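You operate a simulated robot arm through the tools that you are given. There is no shell and no other tool.

You run a simulated two-armed robot. Do the job below in one go: nothing can be reset, and whatever is moved stays where it is left.

Task
Lay in the mushroom before the jig, free the tray and push it out.
Fine: stem up, in the free corner; lock on FREE, then clamp open; use the pusher and draw it back; size slide to large for the next tray.

The check looks at the end state, three seconds after you hand in, the way a careful person would. Anything else that was tipped, shoved, dropped, spilled or broken makes it a failure.

Robot
Two 7-joint arms with two-finger parallel grippers on one trunk that stands fixed in place. Base frame: the origin is at the foot of the trunk, x ahead of it, y to its left, z up; the work surface is at about z = 74. Units: cm, rad, N and s.
The left shoulder is at [6.5, 15.8, 108], the right one opposite. Each reaches about 123.1 cm from its shoulder. Payload 3.91 kg a hand.
Tool frame (each hand has its own): the origin (TCP) lies between the finger pads and is the grasp point; the fingertips stand 3 cm ahead of it; z points along the fingers, y is the line along which they close. The gripper opens to 11 cm. The fingers are 2 cm wide and 1 cm thick; the gripper's body (4.8 by 11.2 cm) begins 5.5 cm behind the TCP.
Orientation is told as [roll, pitch, yaw] about the base's x, y, z axes, in that order, counted from this pose: with the fingers straight down and closing along the base's y, the tool's x points along the base's -x, its y along +y and its z along -z.

Tools
- The arms move only by the tool drive_tool. It takes "left_rows", "right_rows" or both (then of equal length, played together; a hand with none holds still); each is a list that holds one entry, the list of rows, each a list of 7 numbers: the shift along the tool's x, y, z in cm, then the turn, a rotation vector about the tool's x, y, z in rad, then the finger opening in cm, from 0 to 11. In form: [[[x, y, z, wx, wy, wz, hand], ...]]. A call has 1 to 20 rows; each row shifts and turns the commanded pose from where the row before left it, along the tool's axes as they then stand. Each row takes 0.2 s and may step no farther than 5 cm and 0.15 rad from the row before; otherwise, or with a gripper value out of range, the whole call is refused. A pose out of reach is approached as far as the arm can. The call stops where the force on the tool passes 90 N (or 10 N more than at its start, if that is more) or the arm is blocked; 0.2 s more then pass. Each finger travels about 10.8 cm/s and halts on what it meets, pressing with about 33 N; the grip force reading is that of the motor and also rises with nothing between the fingers. The clock runs only during rows and for 0.2 s after the last one: add rows that do not move to give the fingers time. The reply holds the time, the measured pose of the TCP, the force on the tool along the base axes, the opening and the grip force, in the units named above and with some noise, with the torque about the TCP (base axes, N m) and any sound that the robot's microphone picked up.
- Cameras (640 x 400 px; columns grow to the right, rows downward): "scene" is now at [13.42, 0.7, 131.49]; the picture's right is [0.07, -1.00, 0.00], its down [-0.50, -0.04, -0.86] and it looks along [0.86, 0.06, -0.50] (base axes); focal length 322 px, centre (320, 200). "left" rides on the left gripper at [7.2, -1.7, -10.3] in its tool frame; the picture's right is [0.23, 0.97, 0.00], its down [-0.76, 0.18, -0.62] and it looks along [-0.61, 0.14, 0.78] (tool axes); focal length 222 px, centre (320, 200). "right" rides on the right gripper at [7.2, 1.7, -10.3] in its tool frame; the picture's right is [-0.23, 0.97, 0.00], its down [-0.76, -0.18, -0.62] and it looks along [-0.61, -0.14, 0.78] (tool axes); focal length 222 px, centre (320, 200). There is no depth. A picture from a camera that has moved, and an enlarged one, comes with that camera's place and axes in the base frame and with its lens.
- get_image(camera): a new picture of that camera. The clock stands still meanwhile.
- raise_lower(by): slides the trunk up (or, below 0, down) by that many cm; the arms and the scene camera ride with it, the base frame stays. It gives what a move gives, with no picture.
- pan_tilt(pan, tilt): turns the head with the scene camera to pan (to the left, within 1.501 rad either way) and tilt (down, from -0.506 to 1.204), counted from straight ahead of the robot. It gives what a move gives.
- zoom(camera, box): a new picture of the part [left, top, right, bottom] of that camera's present view, enlarged. The clock stands still meanwhile.
- hand_in(): hands the job in; it is judged then, once.

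Nothing tells you positions but the pictures and the camera data. Unless the task says otherwise, let go and move clear before handing in.

The tools are called after "Emit:" by a JSON object that holds its "name" and its "arguments". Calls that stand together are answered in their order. drive_tool: Moves the arms, as the interface text tells. Its arguments: {"type":"object","properties":{"left_rows":{"type":"array"},"right_rows":{"type":"array"}},"required":[]} The other tools are called the same way: raise_lower (by) moves the trunk up or down; pan_tilt (pan, tilt) turns the head that bears the scene camera; get_image (camera) takes a picture; zoom (camera, box) takes an enlarged picture of a part of a camera's view; hand_in () hands the job in.

At the start:

```text
time_s: 0.0
left_ee_pos: [73.57, 27.76, 100.81]
left_orientation: [-0.003, -0.005, 0.0]
left_wrist_force: [0.4, -1.2, -0.2]
left_ft_torque: [0.03, 0.03, -0.02]
left_finger_gap: 10.98
left_grip_force: 0.0
right_ee_pos: [68.05, -35.03, 99.93]
right_orientation: [-0.004, -0.004, -0.001]
right_wrist_force: [-0.1, -0.2, -0.7]
right_ft_torque: [0.0, 0.02, -0.01]
right_finger_gap: 11.01
right_grip_force: 0.0
trunk travel left (down, up): [-52.5, 41.5]
head pan, tilt (commanded): [0.075, 0.532]
```

scene: 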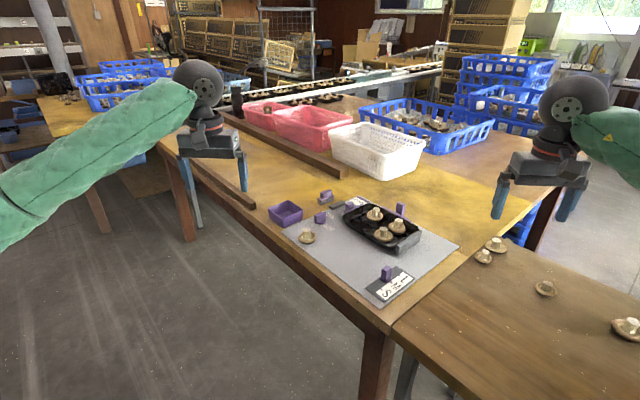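
right: 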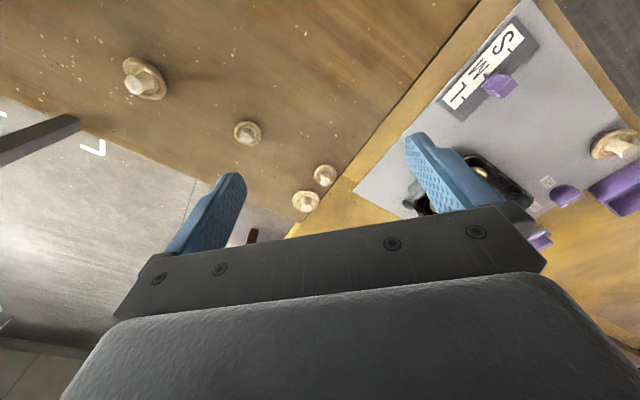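
left: 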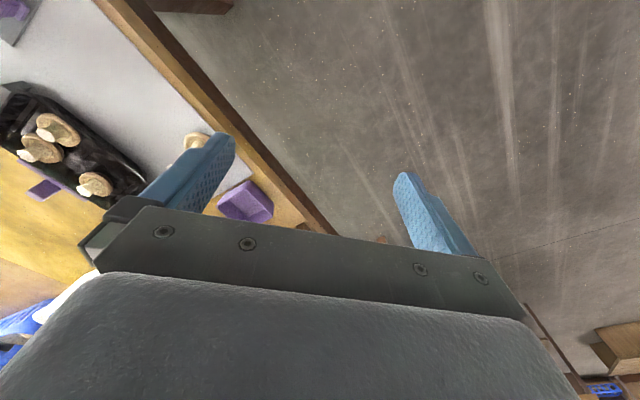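

I see a grey mat with a black tray holding three mushrooms, some purple parts (clamp, lock, pusher, bin), an "S M L" slide near the front and one mushroom lying on the mat. I'll zoom in to understand the jig before moving anything.

Emit:
{"name": "zoom", "arguments": {"camera": "scene", "box": [260, 170, 470, 310]}}

Emit:
{"name": "zoom", "arguments": {"camera": "scene", "box": [325, 185, 430, 255]}}

Emit:
{"name": "zoom", "arguments": {"camera": "scene", "box": [260, 180, 365, 250]}}

Emit:
{"name": "zoom", "arguments": {"camera": "scene", "box": [350, 250, 425, 300]}}

Emit:
{"name": "zoom", "arguments": {"camera": "left", "box": [0, 0, 320, 220]}}

Emit:
{"name": "zoom", "arguments": {"camera": "right", "box": [320, 0, 640, 260]}}

```text
2.86 times, centred on (365, 240) of scene
camera zoom: at [13.42, 0.7, 131.49], right [0.07, -1.0, 0.0], down [-0.5, -0.04, -0.86], along [0.86, 0.06, -0.5], focal length 922 px, centre (191, 86)
```

zoom: 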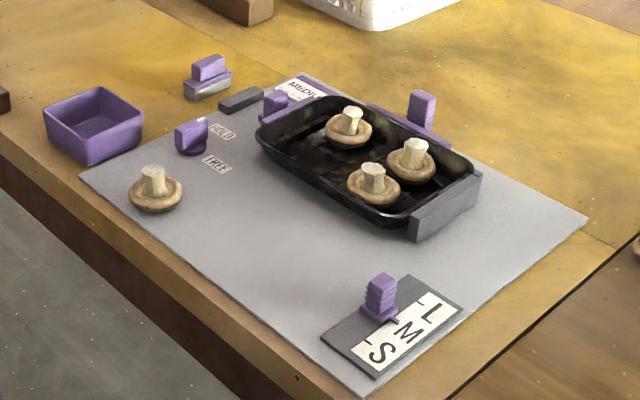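

```text
5.71 times, centred on (378, 220) of scene
camera zoom: at [13.42, 0.7, 131.49], right [0.07, -1.0, 0.0], down [-0.5, -0.04, -0.86], along [0.86, 0.06, -0.5], focal length 1843 px, centre (-9, 86)
```

zoom: 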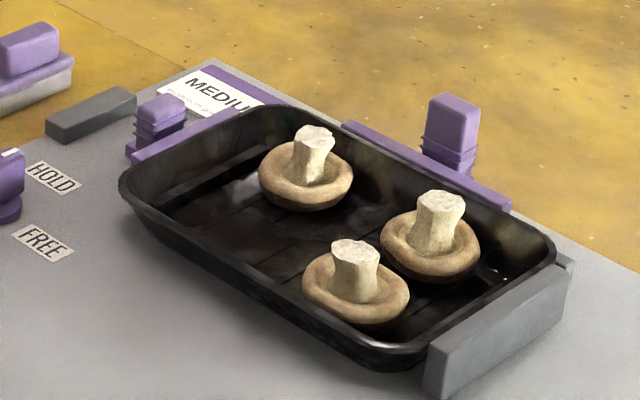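

```text
5.71 times, centred on (312, 215) of scene
camera zoom: at [13.42, 0.7, 131.49], right [0.07, -1.0, 0.0], down [-0.5, -0.04, -0.86], along [0.86, 0.06, -0.5], focal length 1843 px, centre (363, 114)
```

zoom: 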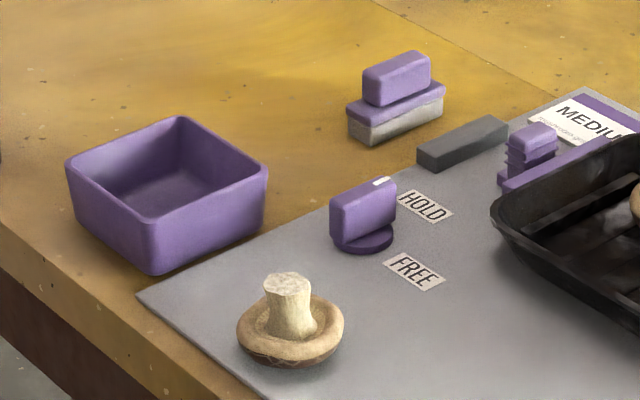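

```text
8.00 times, centred on (388, 275) of scene
camera zoom: at [13.42, 0.7, 131.49], right [0.07, -1.0, 0.0], down [-0.5, -0.04, -0.86], along [0.86, 0.06, -0.5], focal length 2580 px, centre (-220, -400)
```

zoom: 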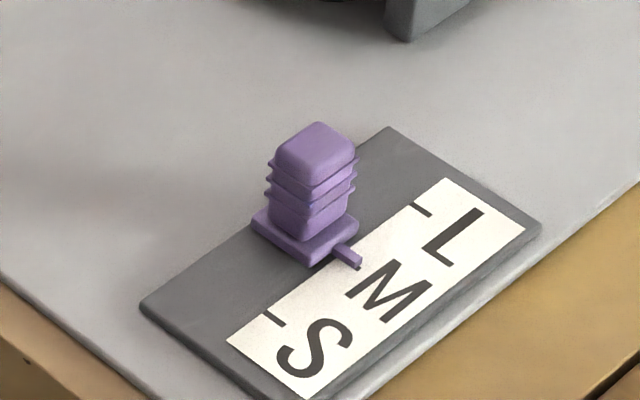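

```text
1.82 times, centred on (160, 110) of left
camera zoom: at [66.22, 26.04, 110.94], right [-0.23, 0.97, 0.0], down [0.76, 0.18, 0.63], along [0.61, 0.14, -0.78], focal length 404 px, centre (611, 364)
```

zoom: 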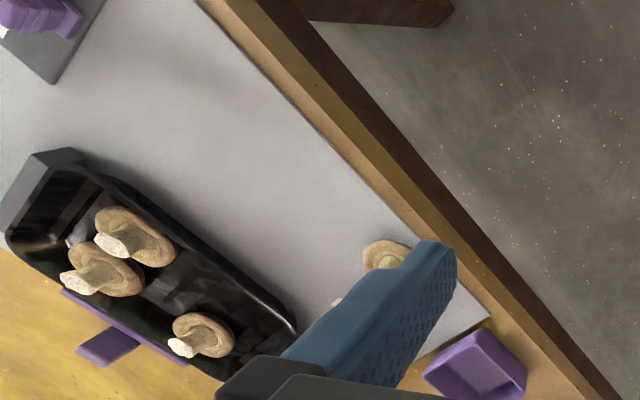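

```text
1.54 times, centred on (480, 130) of right
camera zoom: at [60.9, -33.33, 110.24], right [0.23, 0.97, 0.0], down [0.76, -0.18, 0.63], along [0.61, -0.14, -0.78], focal length 342 px, centre (74, 308)
```

zoom: 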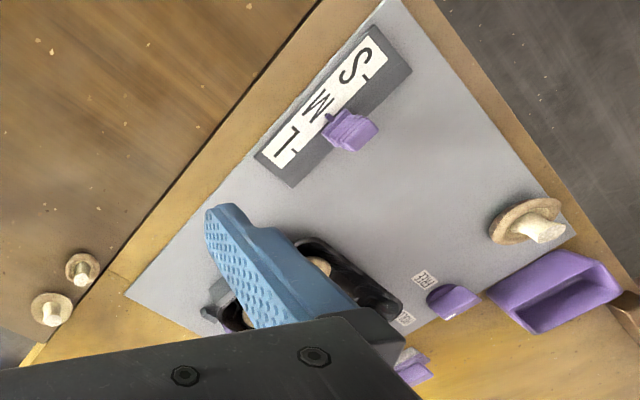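

The jig stands at about 45° on the mat. I need a closer look at the clamp, lock knob and pusher before I decide how each one moves.

Emit:
{"name": "zoom", "arguments": {"camera": "scene", "box": [334, 190, 379, 220]}}

Emit:
{"name": "zoom", "arguments": {"camera": "scene", "box": [380, 195, 425, 225]}}

Emit:
{"name": "zoom", "arguments": {"camera": "scene", "box": [310, 200, 355, 230]}}

Emit:
{"name": "zoom", "arguments": {"camera": "scene", "box": [290, 220, 335, 250]}}

Emit:
{"name": "zoom", "arguments": {"camera": "left", "box": [0, 70, 150, 220]}}

Emit:
{"name": "zoom", "arguments": {"camera": "scene", "box": [310, 180, 355, 210]}}

```text
13.33 times, centred on (356, 205) of scene
camera zoom: at [13.42, 0.7, 131.49], right [0.07, -1.0, 0.0], down [-0.5, -0.04, -0.86], along [0.86, 0.06, -0.5], focal length 4301 px, centre (-167, 133)
```

zoom: 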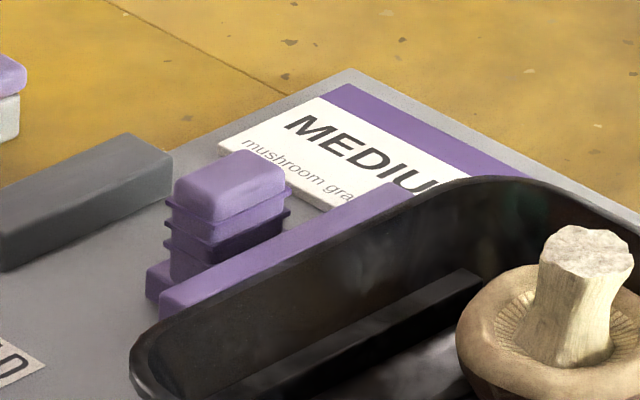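

```text
13.33 times, centred on (402, 210) of scene
camera zoom: at [13.42, 0.7, 131.49], right [0.07, -1.0, 0.0], down [-0.5, -0.04, -0.86], along [0.86, 0.06, -0.5], focal length 4301 px, centre (-780, 67)
```

zoom: 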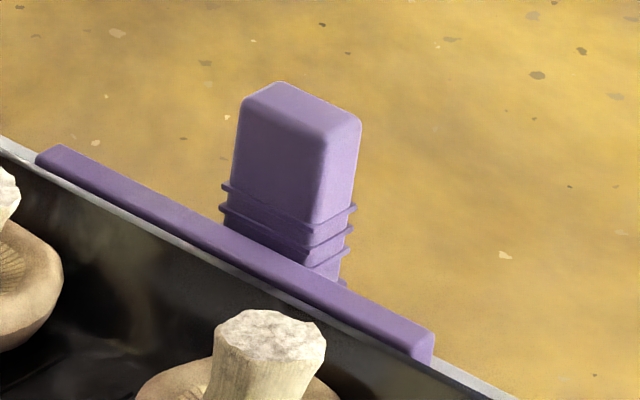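

```text
13.33 times, centred on (332, 215) of scene
camera zoom: at [13.42, 0.7, 131.49], right [0.07, -1.0, 0.0], down [-0.5, -0.04, -0.86], along [0.86, 0.06, -0.5], focal length 4301 px, centre (153, 0)
```

zoom: 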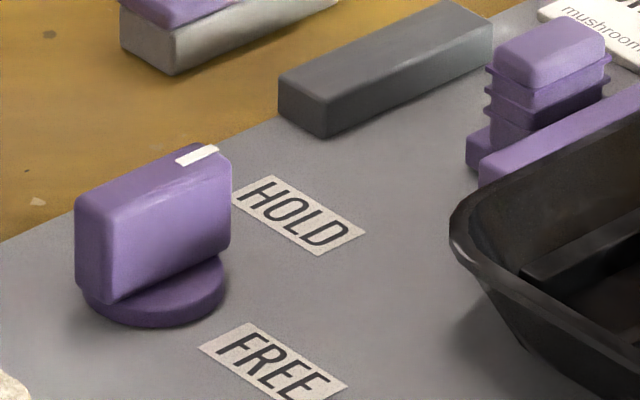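

```text
13.33 times, centred on (312, 235) of scene
camera zoom: at [13.42, 0.7, 131.49], right [0.07, -1.0, 0.0], down [-0.5, -0.04, -0.86], along [0.86, 0.06, -0.5], focal length 4301 px, centre (420, -267)
```

zoom: 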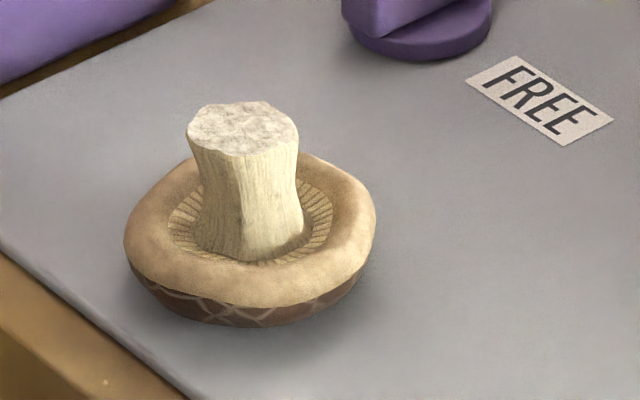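

```text
2.67 times, centred on (75, 145) of left
camera zoom: at [66.22, 26.04, 110.94], right [-0.23, 0.97, 0.0], down [0.76, 0.18, 0.63], along [0.61, 0.14, -0.78], focal length 592 px, centre (973, 347)
```

zoom: 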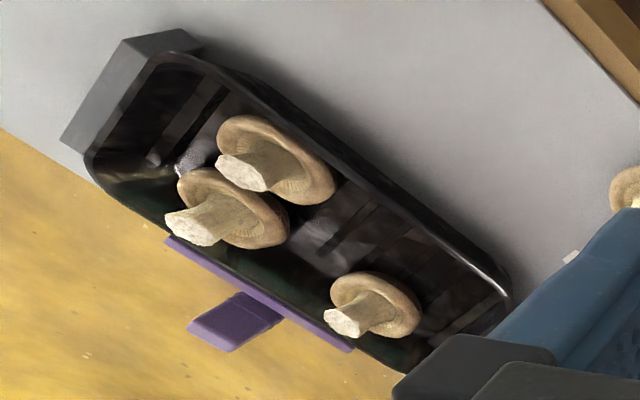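

```text
13.33 times, centred on (332, 195) of scene
camera zoom: at [13.42, 0.7, 131.49], right [0.07, -1.0, 0.0], down [-0.5, -0.04, -0.86], along [0.86, 0.06, -0.5], focal length 4301 px, centre (153, 267)
```

zoom: 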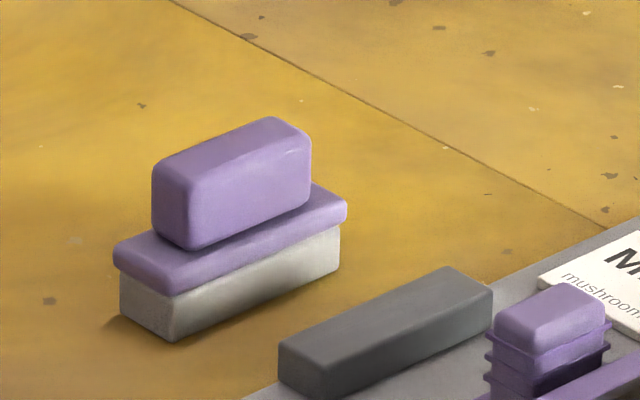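

I read the parts this way: the ribbed purple bar at the tray's left end is the clamp, with a grey stop block behind it. The long purple bar on the far side is the pusher, and the knob points to HOLD. I'll raise the trunk for a second viewpoint so I can triangulate.

Emit:
{"name": "raise_lower", "arguments": {"by": 30}}

Emit:
{"name": "pan_tilt", "arguments": {"pan": 0.0, "tilt": 0.75}}

Emit:
{"name": "get_image", "arguments": {"camera": "scene"}}

```text
time_s: 3.0
left_ee_pos: [74.12, 27.55, 130.41]
left_orientation: [0.0, 0.0, 0.001]
left_wrist_force: [0.3, -0.3, -0.1]
left_ft_torque: [0.01, -0.01, 0.0]
left_finger_gap: 11.01
left_grip_force: 0.1
right_ee_pos: [68.63, -35.29, 129.43]
right_orientation: [0.001, 0.0, -0.001]
right_wrist_force: [0.0, 0.0, -0.5]
right_ft_torque: [0.01, -0.02, 0.0]
right_finger_gap: 11.0
right_grip_force: 0.1
trunk travel left (down, up): [-82.5, 11.5]
head pan, tilt (commanded): [0.075, 0.532]
```

```text
time_s: 3.8
left_ee_pos: [74.01, 27.6, 130.43]
left_orientation: [0.0, 0.0, 0.001]
left_wrist_force: [-0.2, -0.1, 0.8]
left_ft_torque: [0.0, 0.02, 0.05]
left_finger_gap: 10.99
left_grip_force: 0.1
right_ee_pos: [68.65, -35.35, 129.43]
right_orientation: [0.0, 0.0, 0.0]
right_wrist_force: [-1.1, 0.6, 0.0]
right_ft_torque: [0.02, -0.01, -0.02]
right_finger_gap: 11.0
right_grip_force: 0.0
trunk travel left (down, up): [-82.5, 11.5]
head pan, tilt (commanded): [0.0, 0.75]
```

```text
taken
camera scene: at [13.36, -0.29, 159.51], right [0.0, -1.0, 0.0], down [-0.68, 0.0, -0.73], along [0.73, 0.0, -0.68], focal length 322 px, centre (320, 200)
```

scene: 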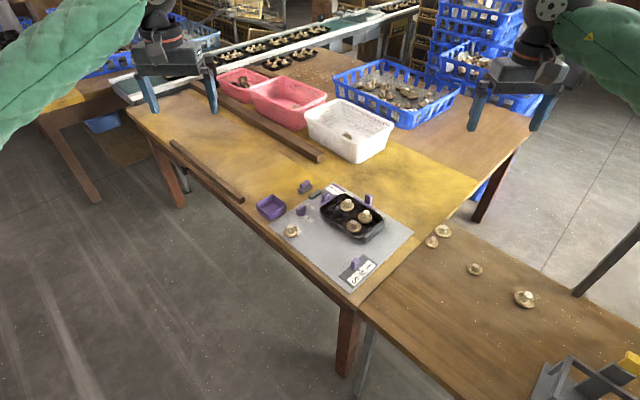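

The raised view is steeper and clear. I'll zoom in for measurements from here.

Emit:
{"name": "zoom", "arguments": {"camera": "scene", "box": [255, 175, 420, 297]}}

Emit:
{"name": "zoom", "arguments": {"camera": "scene", "box": [280, 175, 340, 215]}}

Emit:
{"name": "zoom", "arguments": {"camera": "scene", "box": [325, 185, 385, 225]}}

Emit:
{"name": "zoom", "arguments": {"camera": "scene", "box": [330, 205, 390, 245]}}

Emit:
{"name": "zoom", "arguments": {"camera": "scene", "box": [330, 250, 390, 290]}}

Emit:
{"name": "zoom", "arguments": {"camera": "scene", "box": [270, 205, 330, 245]}}

```text
3.28 times, centred on (338, 236) of scene
camera zoom: at [13.36, -0.29, 159.51], right [0.0, -1.0, 0.0], down [-0.68, 0.0, -0.73], along [0.73, 0.0, -0.68], focal length 1058 px, centre (263, 82)
```

zoom: 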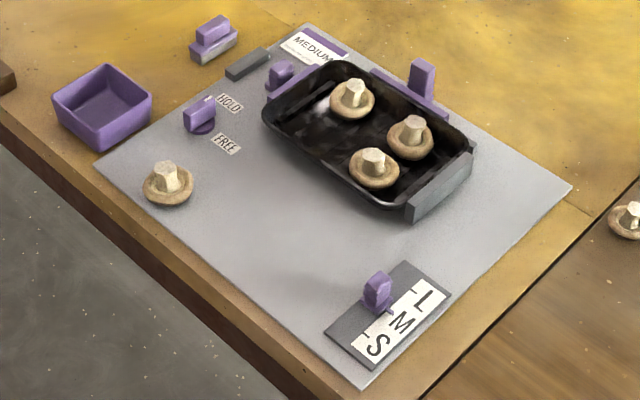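

```text
10.00 times, centred on (310, 195) of scene
camera zoom: at [13.36, -0.29, 159.51], right [0.0, -1.0, 0.0], down [-0.68, 0.0, -0.73], along [0.73, 0.0, -0.68], focal length 3226 px, centre (420, 250)
```

zoom: 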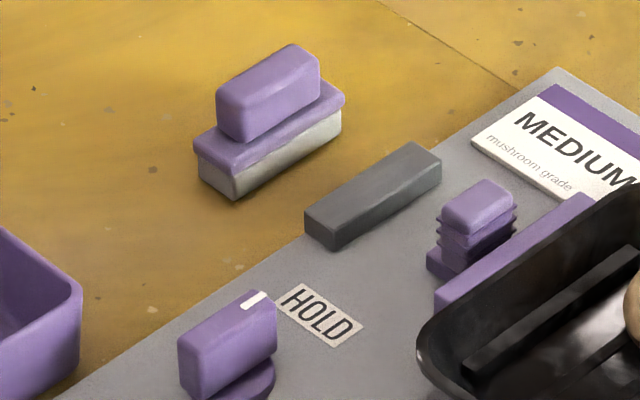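

```text
10.00 times, centred on (355, 205) of scene
camera zoom: at [13.36, -0.29, 159.51], right [0.0, -1.0, 0.0], down [-0.68, 0.0, -0.73], along [0.73, 0.0, -0.68], focal length 3226 px, centre (-30, 150)
```

zoom: 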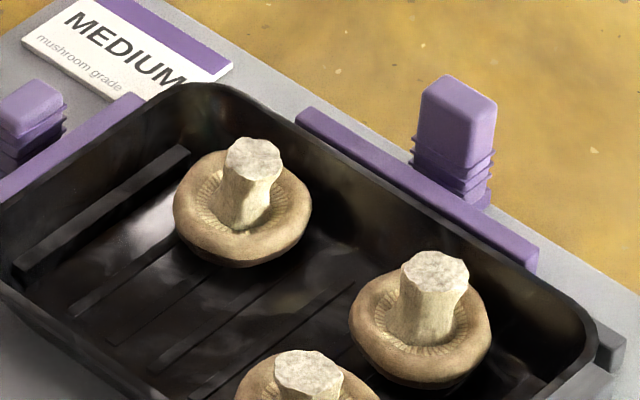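

```text
10.00 times, centred on (360, 225) of scene
camera zoom: at [13.36, -0.29, 159.51], right [0.0, -1.0, 0.0], down [-0.68, 0.0, -0.73], along [0.73, 0.0, -0.68], focal length 3226 px, centre (-80, -50)
```

zoom: 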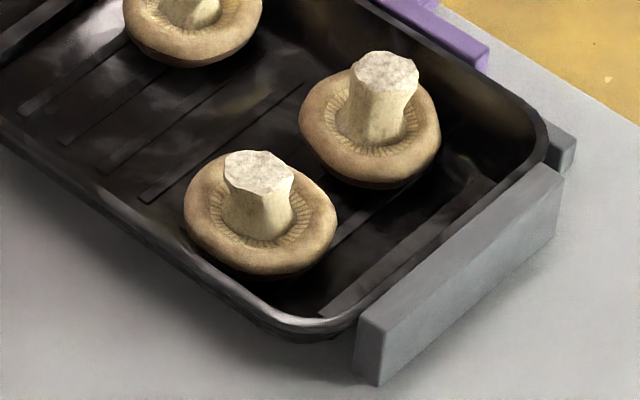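

```text
10.00 times, centred on (360, 270) of scene
camera zoom: at [13.36, -0.29, 159.51], right [0.0, -1.0, 0.0], down [-0.68, 0.0, -0.73], along [0.73, 0.0, -0.68], focal length 3226 px, centre (-80, -500)
```

zoom: 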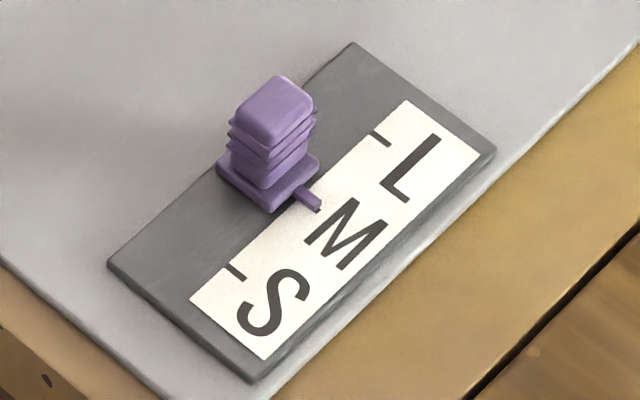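

```text
10.00 times, centred on (300, 225) of scene
camera zoom: at [13.36, -0.29, 159.51], right [0.0, -1.0, 0.0], down [-0.68, 0.0, -0.73], along [0.73, 0.0, -0.68], focal length 3226 px, centre (520, -50)
```

zoom: 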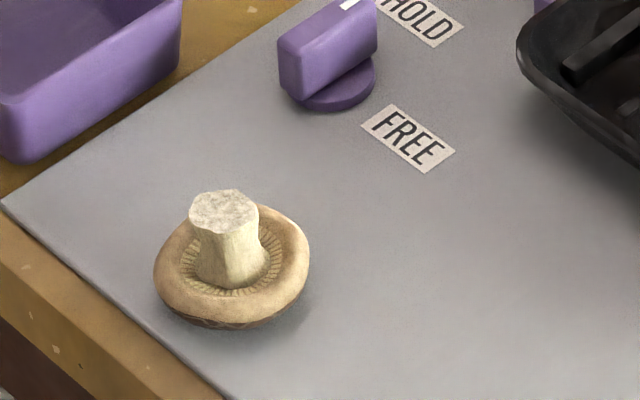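

From this view I have rough coordinates: loose mushroom at about (87.4, 9.8), lock knob (97, 6.8), clamp handle (103, -2.5), pusher handle (101, -18), and size slide (73, -11.3), now on M. I'll lower the trunk again for reach and take a second, settled view to refine the heights.

Emit:
{"name": "raise_lower", "arguments": {"by": -25}}

Emit:
{"name": "pan_tilt", "arguments": {"pan": 0.0, "tilt": 0.58}}

Emit:
{"name": "get_image", "arguments": {"camera": "scene"}}

```text
time_s: 6.3
left_ee_pos: [73.88, 27.65, 105.46]
left_orientation: [0.0, 0.001, 0.0]
left_wrist_force: [0.2, 0.1, -0.1]
left_ft_torque: [0.01, 0.0, 0.0]
left_finger_gap: 10.98
left_grip_force: 0.0
right_ee_pos: [68.64, -35.27, 104.41]
right_orientation: [0.0, 0.0, 0.0]
right_wrist_force: [0.1, 0.1, -0.1]
right_ft_torque: [0.03, -0.01, 0.03]
right_finger_gap: 11.01
right_grip_force: 0.1
trunk travel left (down, up): [-57.5, 36.5]
head pan, tilt (commanded): [0.0, 0.75]
```

```text
time_s: 7.0
left_ee_pos: [74.09, 27.69, 105.42]
left_orientation: [0.0, 0.0, -0.001]
left_wrist_force: [0.8, 0.9, -0.7]
left_ft_torque: [-0.02, 0.0, -0.04]
left_finger_gap: 11.02
left_grip_force: 0.1
right_ee_pos: [68.74, -35.32, 104.36]
right_orientation: [-0.001, -0.001, 0.0]
right_wrist_force: [0.0, -0.1, 0.0]
right_ft_torque: [0.0, 0.01, 0.02]
right_finger_gap: 11.0
right_grip_force: 0.1
trunk travel left (down, up): [-57.5, 36.5]
head pan, tilt (commanded): [0.0, 0.579]
```

```text
taken
camera scene: at [13.96, -0.29, 135.97], right [0.0, -1.0, 0.0], down [-0.55, 0.0, -0.84], along [0.84, 0.0, -0.55], focal length 322 px, centre (320, 200)
```

scene: 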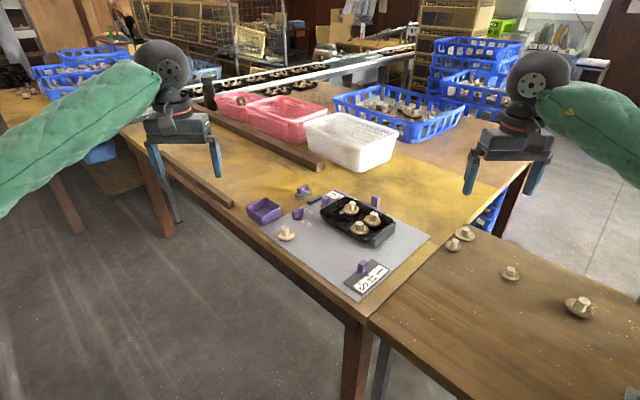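

The view has settled at this height. I'll zoom in for the second measurement.

Emit:
{"name": "zoom", "arguments": {"camera": "scene", "box": [270, 175, 330, 215]}}

Emit:
{"name": "zoom", "arguments": {"camera": "scene", "box": [270, 205, 330, 245]}}

Emit:
{"name": "zoom", "arguments": {"camera": "scene", "box": [310, 180, 370, 220]}}

Emit:
{"name": "zoom", "arguments": {"camera": "scene", "box": [345, 190, 405, 230]}}

Emit:
{"name": "zoom", "arguments": {"camera": "scene", "box": [340, 220, 400, 260]}}

Emit:
{"name": "zoom", "arguments": {"camera": "scene", "box": [335, 255, 395, 295]}}

```text
10.00 times, centred on (300, 195) of scene
camera zoom: at [13.96, -0.29, 135.97], right [0.0, -1.0, 0.0], down [-0.55, 0.0, -0.84], along [0.84, 0.0, -0.55], focal length 3226 px, centre (520, 250)
```

zoom: 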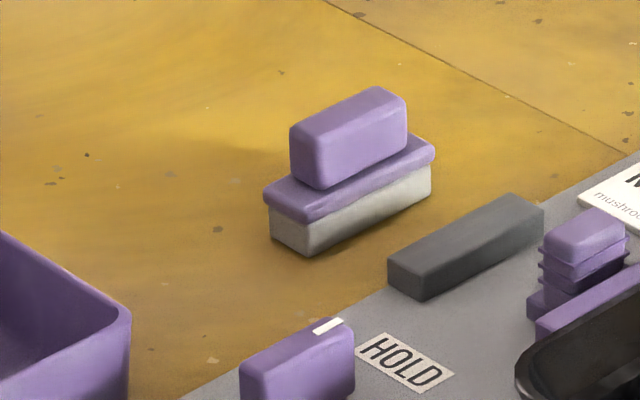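

```text
10.00 times, centred on (300, 225) of scene
camera zoom: at [13.96, -0.29, 135.97], right [0.0, -1.0, 0.0], down [-0.55, 0.0, -0.84], along [0.84, 0.0, -0.55], focal length 3226 px, centre (520, -50)
```

zoom: 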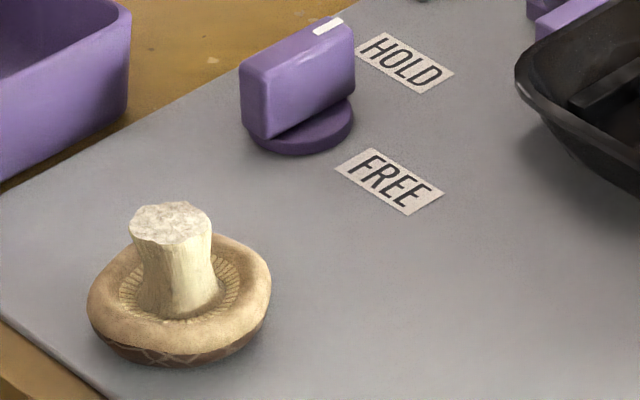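

```text
10.00 times, centred on (340, 200) of scene
camera zoom: at [13.96, -0.29, 135.97], right [0.0, -1.0, 0.0], down [-0.55, 0.0, -0.84], along [0.84, 0.0, -0.55], focal length 3226 px, centre (120, 200)
```

zoom: 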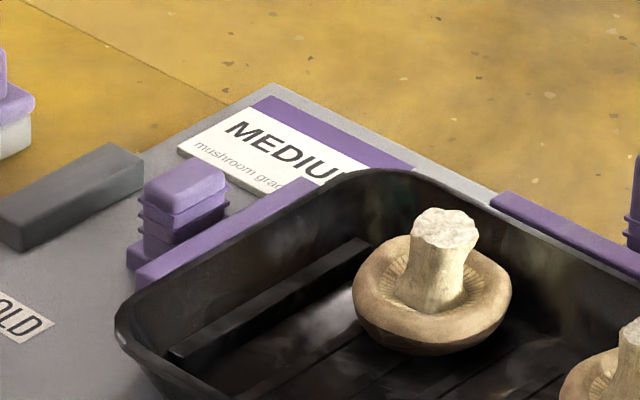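

```text
10.00 times, centred on (375, 210) of scene
camera zoom: at [13.96, -0.29, 135.97], right [0.0, -1.0, 0.0], down [-0.55, 0.0, -0.84], along [0.84, 0.0, -0.55], focal length 3226 px, centre (-230, 100)
```

zoom: 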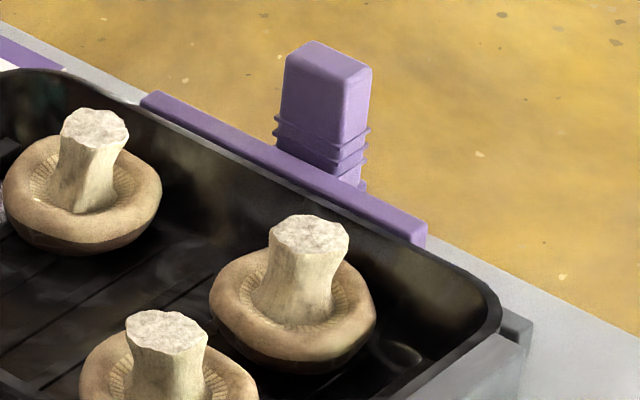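

```text
10.00 times, centred on (370, 240) of scene
camera zoom: at [13.96, -0.29, 135.97], right [0.0, -1.0, 0.0], down [-0.55, 0.0, -0.84], along [0.84, 0.0, -0.55], focal length 3226 px, centre (-180, -200)
```

zoom: 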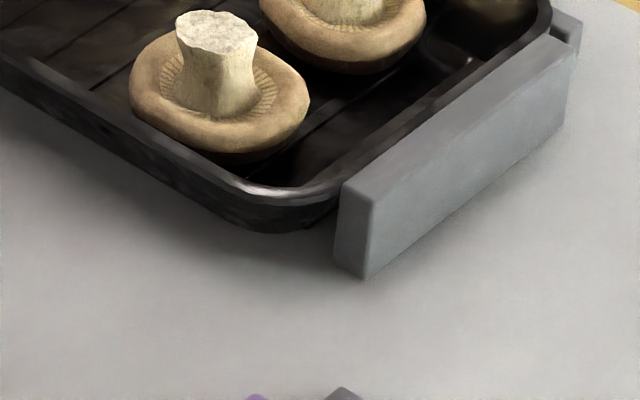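

```text
10.00 times, centred on (365, 275) of scene
camera zoom: at [13.96, -0.29, 135.97], right [0.0, -1.0, 0.0], down [-0.55, 0.0, -0.84], along [0.84, 0.0, -0.55], focal length 3226 px, centre (-130, -550)
```

zoom: 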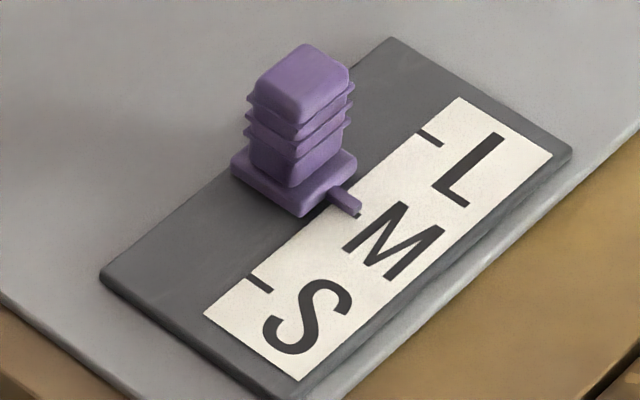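

Triangulation puts the mushroom's stem top at about (87.05, 9.7, 78.8) and the free tray corner at about (95.2, -6.0). I'll bring the left hand above the mushroom with the fingers part open and check with its camera.

Emit:
{"name": "drive_tool", "arguments": {"left_rows": [[[-2.2, -3.0, 1.5, 0, 0, 0, 6.5], [-2.2, -3.0, 1.5, 0, 0, 0, 6.5], [-2.2, -3.0, 1.5, 0, 0, 0, 6.5], [-2.2, -3.0, 1.5, 0, 0, 0, 6.5], [-2.2, -3.0, 2.0, 0, 0, 0, 6.5], [-2.0, -2.9, 2.0, 0, 0, 0, 6.5], [0, 0, 0, 0, 0, 0, 6.5], [0, 0, 0, 0, 0, 0, 6.5]]]}}

Emit:
{"name": "get_image", "arguments": {"camera": "left"}}

Emit:
{"name": "get_image", "arguments": {"camera": "scene"}}

```text
time_s: 8.8
left_ee_pos: [87.07, 9.81, 95.25]
left_orientation: [0.0, 0.0, 0.001]
left_wrist_force: [0.1, 0.6, -0.6]
left_ft_torque: [0.03, -0.02, 0.02]
left_finger_gap: 6.51
left_grip_force: 0.1
right_ee_pos: [68.68, -35.28, 104.3]
right_orientation: [0.001, 0.002, -0.003]
right_wrist_force: [0.0, -0.5, -0.8]
right_ft_torque: [-0.01, 0.01, 0.0]
right_finger_gap: 10.98
right_grip_force: 0.0
trunk travel left (down, up): [-57.5, 36.5]
head pan, tilt (commanded): [0.0, 0.579]
```

```text
taken
camera left: at [79.73, 8.2, 105.45], right [-0.23, 0.97, 0.0], down [0.76, 0.18, 0.62], along [0.61, 0.14, -0.78], focal length 222 px, centre (320, 200)
```

left: 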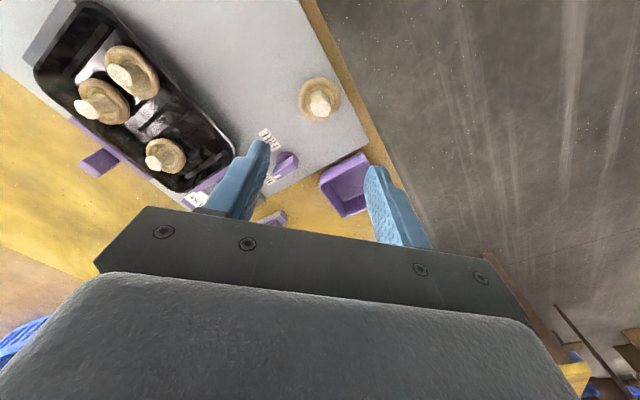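

```text
taken
camera scene: at [14.01, -0.37, 135.97], right [0.0, -1.0, 0.0], down [-0.55, 0.0, -0.84], along [0.84, 0.0, -0.55], focal length 322 px, centre (320, 200)
```

scene: 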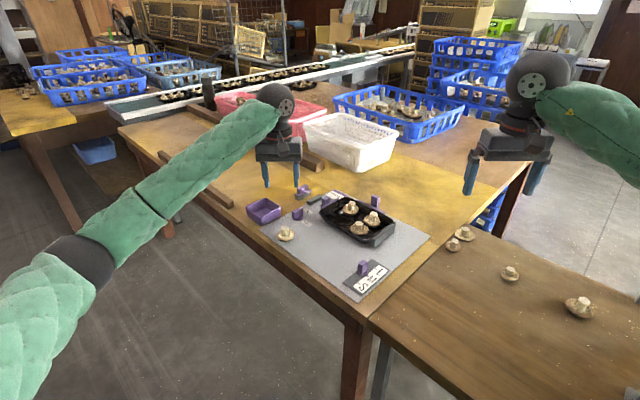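

The hand is above the mushroom, which appears where I predicted. I'll zoom the wrist view to fine-check before descending.

Emit:
{"name": "zoom", "arguments": {"camera": "left", "box": [275, 60, 365, 130]}}

Emit:
{"name": "zoom", "arguments": {"camera": "left", "box": [30, 0, 260, 200]}}

Emit:
{"name": "zoom", "arguments": {"camera": "scene", "box": [240, 140, 330, 245]}}

```text
5.71 times, centred on (320, 95) of left
camera zoom: at [79.73, 8.2, 105.45], right [-0.23, 0.97, 0.0], down [0.76, 0.18, 0.62], along [0.61, 0.14, -0.78], focal length 1269 px, centre (320, 800)
```

zoom: 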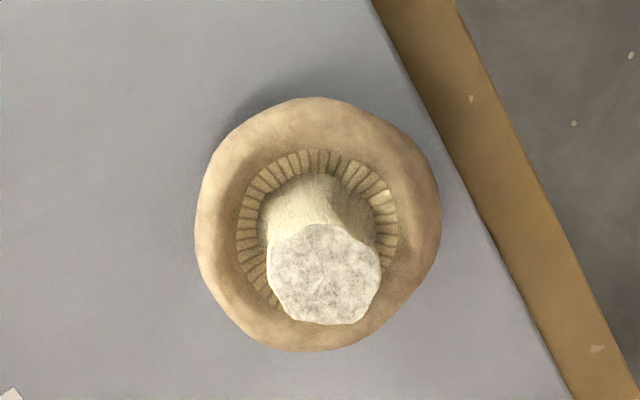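

```text
2.00 times, centred on (145, 100) of left
camera zoom: at [79.73, 8.2, 105.45], right [-0.23, 0.97, 0.0], down [0.76, 0.18, 0.62], along [0.61, 0.14, -0.78], focal length 444 px, centre (670, 400)
```

zoom: 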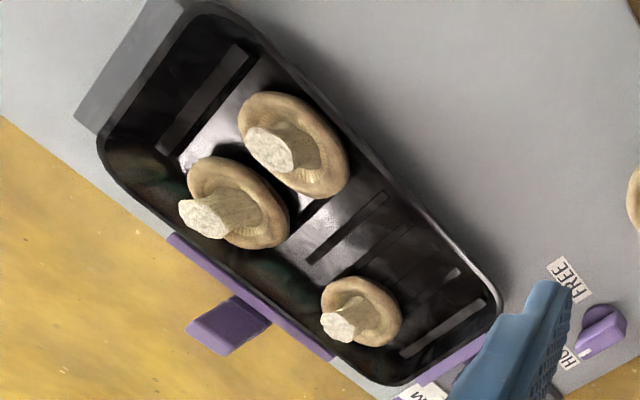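

```text
3.81 times, centred on (285, 192) of scene
camera zoom: at [14.01, -0.37, 135.97], right [0.0, -1.0, 0.0], down [-0.55, 0.0, -0.84], along [0.84, 0.0, -0.55], focal length 1229 px, centre (453, 229)
```

zoom: 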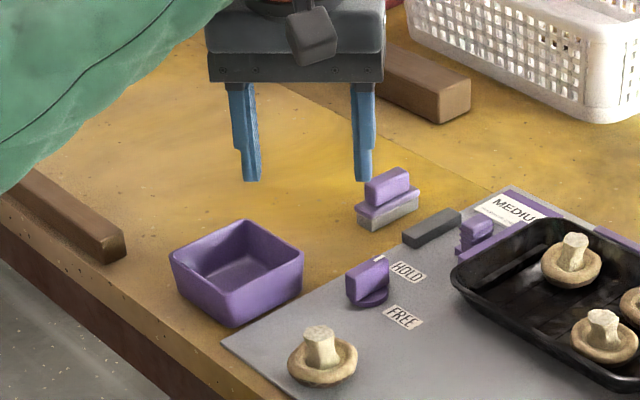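

Both views put the mushroom centre within about 0.1 cm of the hand axis. I'll go down so the tips stay just above the cap, then close gently on the stem.

Emit:
{"name": "drive_tool", "arguments": {"left_rows": [[[0, 0.1, 4.0, 0, 0, 0, 6.5], [0, 0, 4.0, 0, 0, 0, 6.5], [0, 0, 3.0, 0, 0, 0, 6.5], [0, 0, 2.0, 0, 0, 0, 6.5], [0, 0, 1.2, 0, 0, 0, 6.5], [0, 0, 0.6, 0, 0, 0, 6.5], [0, 0, 0, 0, 0, 0, 6.5]]]}}

Emit:
{"name": "zoom", "arguments": {"camera": "scene", "box": [255, 200, 315, 250]}}

Emit:
{"name": "get_image", "arguments": {"camera": "left"}}

```text
time_s: 10.4
left_ee_pos: [87.14, 9.86, 80.49]
left_orientation: [0.0, 0.001, -0.001]
left_wrist_force: [1.0, 0.0, -0.3]
left_ft_torque: [-0.03, 0.03, 0.02]
left_finger_gap: 6.47
left_grip_force: 0.0
right_ee_pos: [68.66, -35.28, 104.43]
right_orientation: [0.0, 0.001, -0.001]
right_wrist_force: [0.1, -0.1, 0.3]
right_ft_torque: [-0.03, 0.0, -0.02]
right_finger_gap: 10.99
right_grip_force: 0.1
trunk travel left (down, up): [-57.5, 36.5]
head pan, tilt (commanded): [0.0, 0.579]
```

```text
8.00 times, centred on (285, 225) of scene
camera zoom: at [13.95, -0.3, 135.98], right [0.0, -1.0, 0.0], down [-0.55, 0.0, -0.84], along [0.84, 0.0, -0.55], focal length 2580 px, centre (600, 0)
```

zoom: 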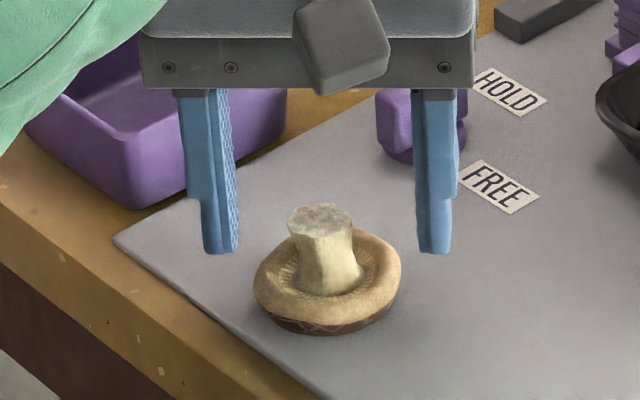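

```text
taken
camera left: at [79.72, 8.04, 90.76], right [-0.23, 0.97, 0.0], down [0.76, 0.18, 0.62], along [0.61, 0.14, -0.78], focal length 222 px, centre (320, 200)
```

left: 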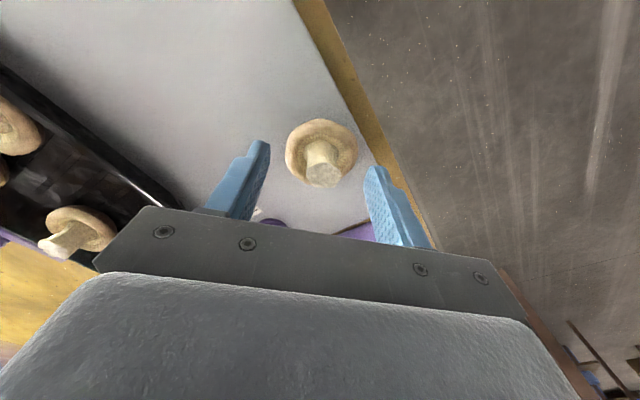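

The stem is centred between the fingers and the tips are just above the cap. I'll go down 0.3 cm more and close onto the stem.

Emit:
{"name": "drive_tool", "arguments": {"left_rows": [[[0, 0, 0.3, 0, 0, 0, 6.5], [0, 0, 0, 0, 0, 0, 4.5], [0, 0, 0, 0, 0, 0, 3.2], [0, 0, 0, 0, 0, 0, 2.6], [0, 0, 0, 0, 0, 0, 2.2], [0, 0, 0, 0, 0, 0, 1.8], [0, 0, 0, 0, 0, 0, 1.8]]]}}

Emit:
{"name": "zoom", "arguments": {"camera": "scene", "box": [255, 200, 315, 250]}}

Emit:
{"name": "get_image", "arguments": {"camera": "left"}}

```text
time_s: 12.0
left_ee_pos: [87.1, 9.88, 80.28]
left_orientation: [0.0, -0.001, 0.0]
left_wrist_force: [0.1, -0.2, 0.3]
left_ft_torque: [0.0, -0.01, 0.03]
left_finger_gap: 1.97
left_grip_force: 12.1
right_ee_pos: [68.66, -35.33, 104.44]
right_orientation: [-0.001, 0.0, 0.001]
right_wrist_force: [-0.5, -0.1, -1.7]
right_ft_torque: [-0.01, 0.0, 0.0]
right_finger_gap: 11.04
right_grip_force: 0.0
trunk travel left (down, up): [-57.5, 36.5]
head pan, tilt (commanded): [0.0, 0.579]
```

```text
8.00 times, centred on (285, 225) of scene
camera zoom: at [13.96, -0.31, 135.98], right [0.0, -1.0, 0.0], down [-0.55, 0.0, -0.84], along [0.84, 0.0, -0.55], focal length 2580 px, centre (600, 0)
```

zoom: 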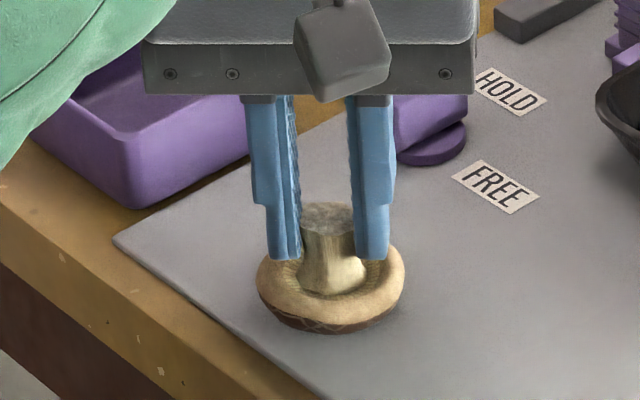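

```text
taken
camera left: at [79.76, 8.02, 90.47], right [-0.23, 0.97, 0.0], down [0.76, 0.18, 0.62], along [0.61, 0.14, -0.78], focal length 222 px, centre (320, 200)
```

left: 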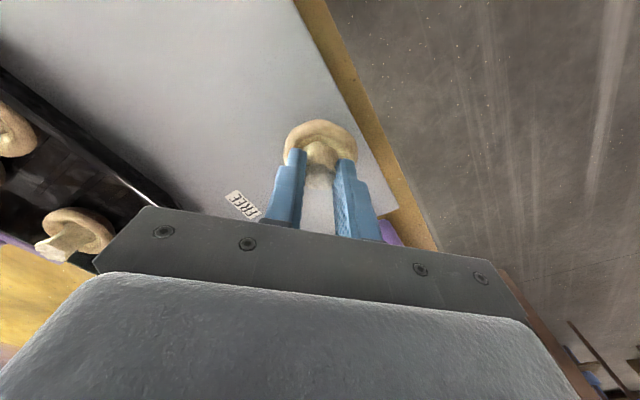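

The stem is held with a 1.97 cm gap at about 12 N. I'll lift it, carry it above the free near-left corner and check before lowering.

Emit:
{"name": "drive_tool", "arguments": {"left_rows": [[[0, 0, -1.0, 0, 0, 0, 1.8], [0, 0, -2.0, 0, 0, 0, 1.8], [0, 0, -3.0, 0, 0, 0, 1.8], [0, 0, -3.0, 0, 0, 0, 1.8], [-0.8, -1.6, 0, 0, 0, 0, 1.8], [-1.4, -2.8, 0, 0, 0, 0, 1.8], [-1.5, -2.8, 0, 0, 0, 0, 1.8], [-1.5, -2.8, 0, 0, 0, 0, 1.8], [-1.5, -2.8, 0, 0, 0, 0, 1.8], [-1.0, -1.9, 0, 0, 0, 0, 1.8], [-0.5, -1.0, 0, 0, 0, 0, 1.8], [0, 0, 0, 0, 0, 0, 1.8]]]}}

Emit:
{"name": "get_image", "arguments": {"camera": "left"}}

Emit:
{"name": "zoom", "arguments": {"camera": "scene", "box": [280, 150, 400, 250]}}

```text
time_s: 14.6
left_ee_pos: [95.27, -6.08, 89.29]
left_orientation: [-0.001, 0.0, -0.002]
left_wrist_force: [-0.3, -0.3, -1.0]
left_ft_torque: [0.01, 0.01, 0.01]
left_finger_gap: 1.93
left_grip_force: 11.7
right_ee_pos: [68.61, -35.26, 104.5]
right_orientation: [0.0, -0.001, 0.0]
right_wrist_force: [-0.5, 0.7, 0.1]
right_ft_torque: [0.03, 0.01, 0.03]
right_finger_gap: 11.0
right_grip_force: 0.0
trunk travel left (down, up): [-57.5, 36.5]
head pan, tilt (commanded): [0.0, 0.579]
```

```text
taken
camera left: at [87.91, -7.72, 99.56], right [-0.23, 0.97, 0.0], down [0.76, 0.18, 0.62], along [0.61, 0.14, -0.78], focal length 222 px, centre (320, 200)
```

left: 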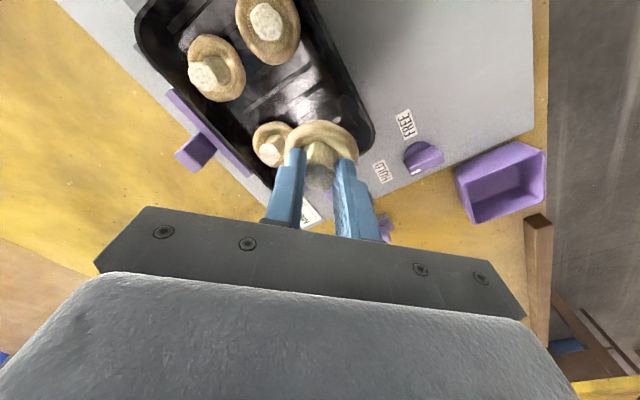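

```text
4.00 times, centred on (340, 200) of scene
camera zoom: at [13.97, -0.3, 135.98], right [0.0, -1.0, 0.0], down [-0.55, 0.0, -0.84], along [0.84, 0.0, -0.55], focal length 1290 px, centre (240, 200)
```

zoom: 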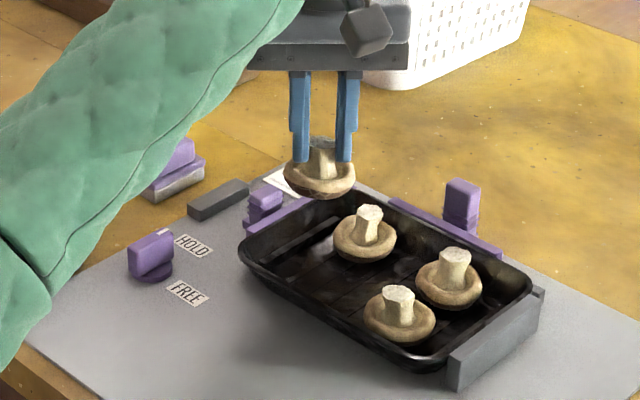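

The hold is good and the drop point is in the free corner with room all round. I'll shift 0.3 cm away from the neighbouring mushroom and lower close to the tray floor.

Emit:
{"name": "drive_tool", "arguments": {"left_rows": [[[0, 0.15, 2.0, 0, 0, 0, 1.8], [0, 0.15, 2.0, 0, 0, 0, 1.8], [0, 0, 2.0, 0, 0, 0, 1.8], [0, 0, 1.2, 0, 0, 0, 1.8], [0, 0, 0.6, 0, 0, 0, 1.8], [0, 0, 0.4, 0, 0, 0, 1.8], [0, 0, 0, 0, 0, 0, 1.8]]]}}

Emit:
{"name": "get_image", "arguments": {"camera": "left"}}

Emit:
{"name": "zoom", "arguments": {"camera": "scene", "box": [310, 180, 382, 228]}}

```text
time_s: 16.2
left_ee_pos: [95.2, -5.79, 81.03]
left_orientation: [0.001, -0.001, 0.0]
left_wrist_force: [-0.6, -0.3, 0.3]
left_ft_torque: [0.0, 0.01, 0.02]
left_finger_gap: 1.97
left_grip_force: 11.9
right_ee_pos: [68.65, -35.35, 104.32]
right_orientation: [0.0, 0.001, 0.0]
right_wrist_force: [0.6, 0.6, 0.1]
right_ft_torque: [0.02, 0.01, -0.02]
right_finger_gap: 11.03
right_grip_force: 0.1
trunk travel left (down, up): [-57.5, 36.5]
head pan, tilt (commanded): [0.0, 0.579]
```

```text
taken
camera left: at [88.0, -7.54, 91.28], right [-0.23, 0.97, 0.0], down [0.76, 0.18, 0.62], along [0.61, 0.14, -0.78], focal length 222 px, centre (320, 200)
```

left: 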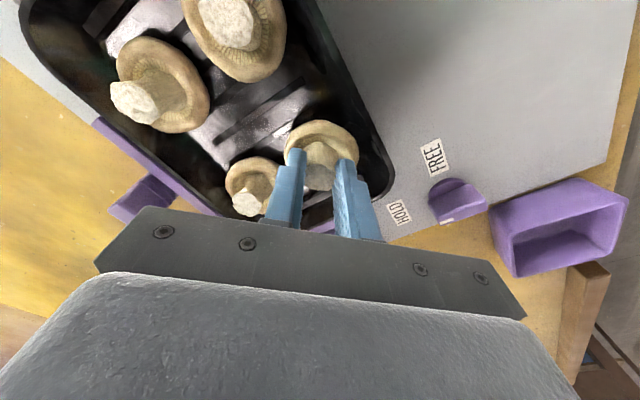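

```text
8.33 times, centred on (346, 204) of scene
camera zoom: at [13.97, -0.31, 135.98], right [0.0, -1.0, 0.0], down [-0.55, 0.0, -0.84], along [0.84, 0.0, -0.55], focal length 2688 px, centre (103, 167)
```

zoom: 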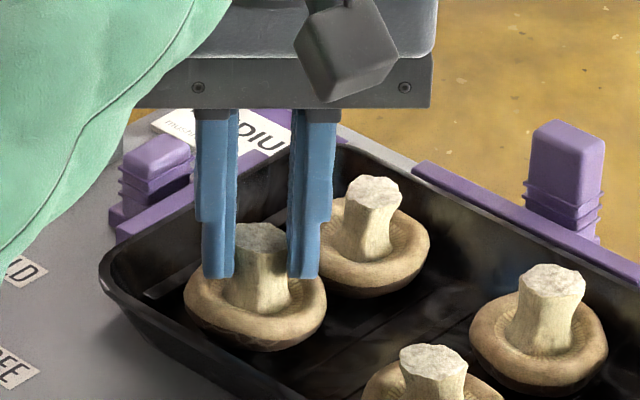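

The mushroom hangs just above the tray floor, clear of its neighbours. I'll lower it in tiny steps and watch the force for touchdown.

Emit:
{"name": "drive_tool", "arguments": {"left_rows": [[[0, 0, 0.2, 0, 0, 0, 1.8], [0, 0, 0.1, 0, 0, 0, 1.8], [0, 0, 0, 0, 0, 0, 1.8]]]}}

```text
time_s: 17.0
left_ee_pos: [95.29, -5.76, 80.78]
left_orientation: [0.001, 0.0, 0.0]
left_wrist_force: [0.3, -0.3, -0.2]
left_ft_torque: [-0.03, 0.0, -0.01]
left_finger_gap: 1.95
left_grip_force: 12.0
right_ee_pos: [68.63, -35.25, 104.48]
right_orientation: [-0.001, 0.0, 0.0]
right_wrist_force: [-0.3, -0.2, 0.4]
right_ft_torque: [-0.01, 0.02, 0.02]
right_finger_gap: 10.99
right_grip_force: 0.0
trunk travel left (down, up): [-57.5, 36.5]
head pan, tilt (commanded): [0.0, 0.579]
```

The wrist force shows no contact yet. I'll lower a little further.

Emit:
{"name": "drive_tool", "arguments": {"left_rows": [[[0, 0, 0.1, 0, 0, 0, 1.8], [0, 0, 0.08, 0, 0, 0, 1.8], [0, 0, 0, 0, 0, 0, 1.8]]]}}

Emit:
{"name": "zoom", "arguments": {"camera": "scene", "box": [310, 180, 382, 228]}}

```text
time_s: 17.8
left_ee_pos: [95.13, -5.78, 80.73]
left_orientation: [0.001, 0.0, 0.001]
left_wrist_force: [0.2, -0.7, 2.6]
left_ft_torque: [0.02, 0.02, 0.02]
left_finger_gap: 1.95
left_grip_force: 11.9
right_ee_pos: [68.65, -35.26, 104.53]
right_orientation: [0.0, 0.0, -0.001]
right_wrist_force: [-0.1, 0.2, 0.2]
right_ft_torque: [0.01, 0.0, 0.0]
right_finger_gap: 11.03
right_grip_force: 0.1
trunk travel left (down, up): [-57.5, 36.5]
head pan, tilt (commanded): [0.0, 0.579]
```

```text
8.33 times, centred on (346, 204) of scene
camera zoom: at [13.95, -0.32, 135.98], right [0.0, -1.0, 0.0], down [-0.55, 0.0, -0.84], along [0.84, 0.0, -0.55], focal length 2688 px, centre (103, 167)
```

zoom: 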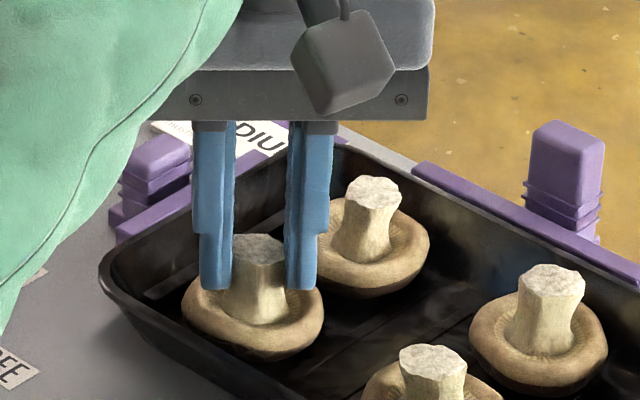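

A 2.6 N upward force shows the cap has touched the tray floor. I'll open the fingers a little and lift straight up.

Emit:
{"name": "drive_tool", "arguments": {"left_rows": [[[0, 0, 0, 0, 0, 0, 2.1], [0, 0, 0, 0, 0, 0, 2.6], [0, 0, 0, 0, 0, 0, 3.4], [0, 0, 0, 0, 0, 0, 4.2], [0, 0, 0, 0, 0, 0, 4.2], [0, 0, -0.5, 0, 0, 0, 4.2], [0, 0, -1.0, 0, 0, 0, 4.2], [0, 0, -2.0, 0, 0, 0, 4.2], [0, 0, -4.0, 0, 0, 0, 4.2], [0, 0, -4.0, 0, 0, 0, 4.2], [0, 0, 0, 0, 0, 0, 4.2]]]}}

Emit:
{"name": "get_image", "arguments": {"camera": "left"}}

Emit:
{"name": "zoom", "arguments": {"camera": "scene", "box": [280, 150, 400, 250]}}

```text
time_s: 20.2
left_ee_pos: [95.27, -5.77, 91.78]
left_orientation: [0.002, 0.002, 0.0]
left_wrist_force: [-0.6, 0.4, 0.1]
left_ft_torque: [0.01, 0.04, 0.0]
left_finger_gap: 4.22
left_grip_force: 0.0
right_ee_pos: [68.75, -35.35, 104.4]
right_orientation: [0.002, 0.0, -0.001]
right_wrist_force: [0.4, -0.6, -0.7]
right_ft_torque: [0.0, -0.01, 0.02]
right_finger_gap: 11.0
right_grip_force: 0.0
trunk travel left (down, up): [-57.5, 36.5]
head pan, tilt (commanded): [0.0, 0.579]
```

```text
taken
camera left: at [87.95, -7.57, 101.99], right [-0.23, 0.97, 0.0], down [0.76, 0.18, 0.62], along [0.61, 0.14, -0.78], focal length 222 px, centre (320, 200)
```

left: 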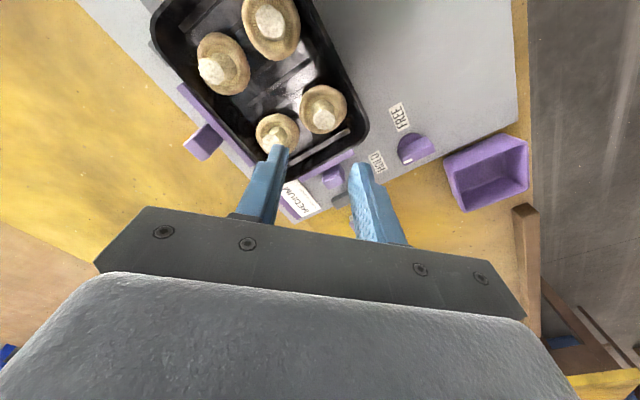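

```text
4.00 times, centred on (340, 200) of scene
camera zoom: at [14.01, -0.4, 135.96], right [0.0, -1.0, 0.0], down [-0.55, 0.0, -0.84], along [0.84, 0.0, -0.55], focal length 1290 px, centre (240, 200)
```

zoom: 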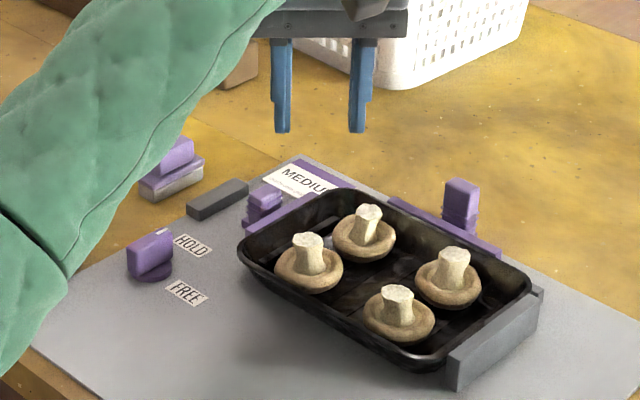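

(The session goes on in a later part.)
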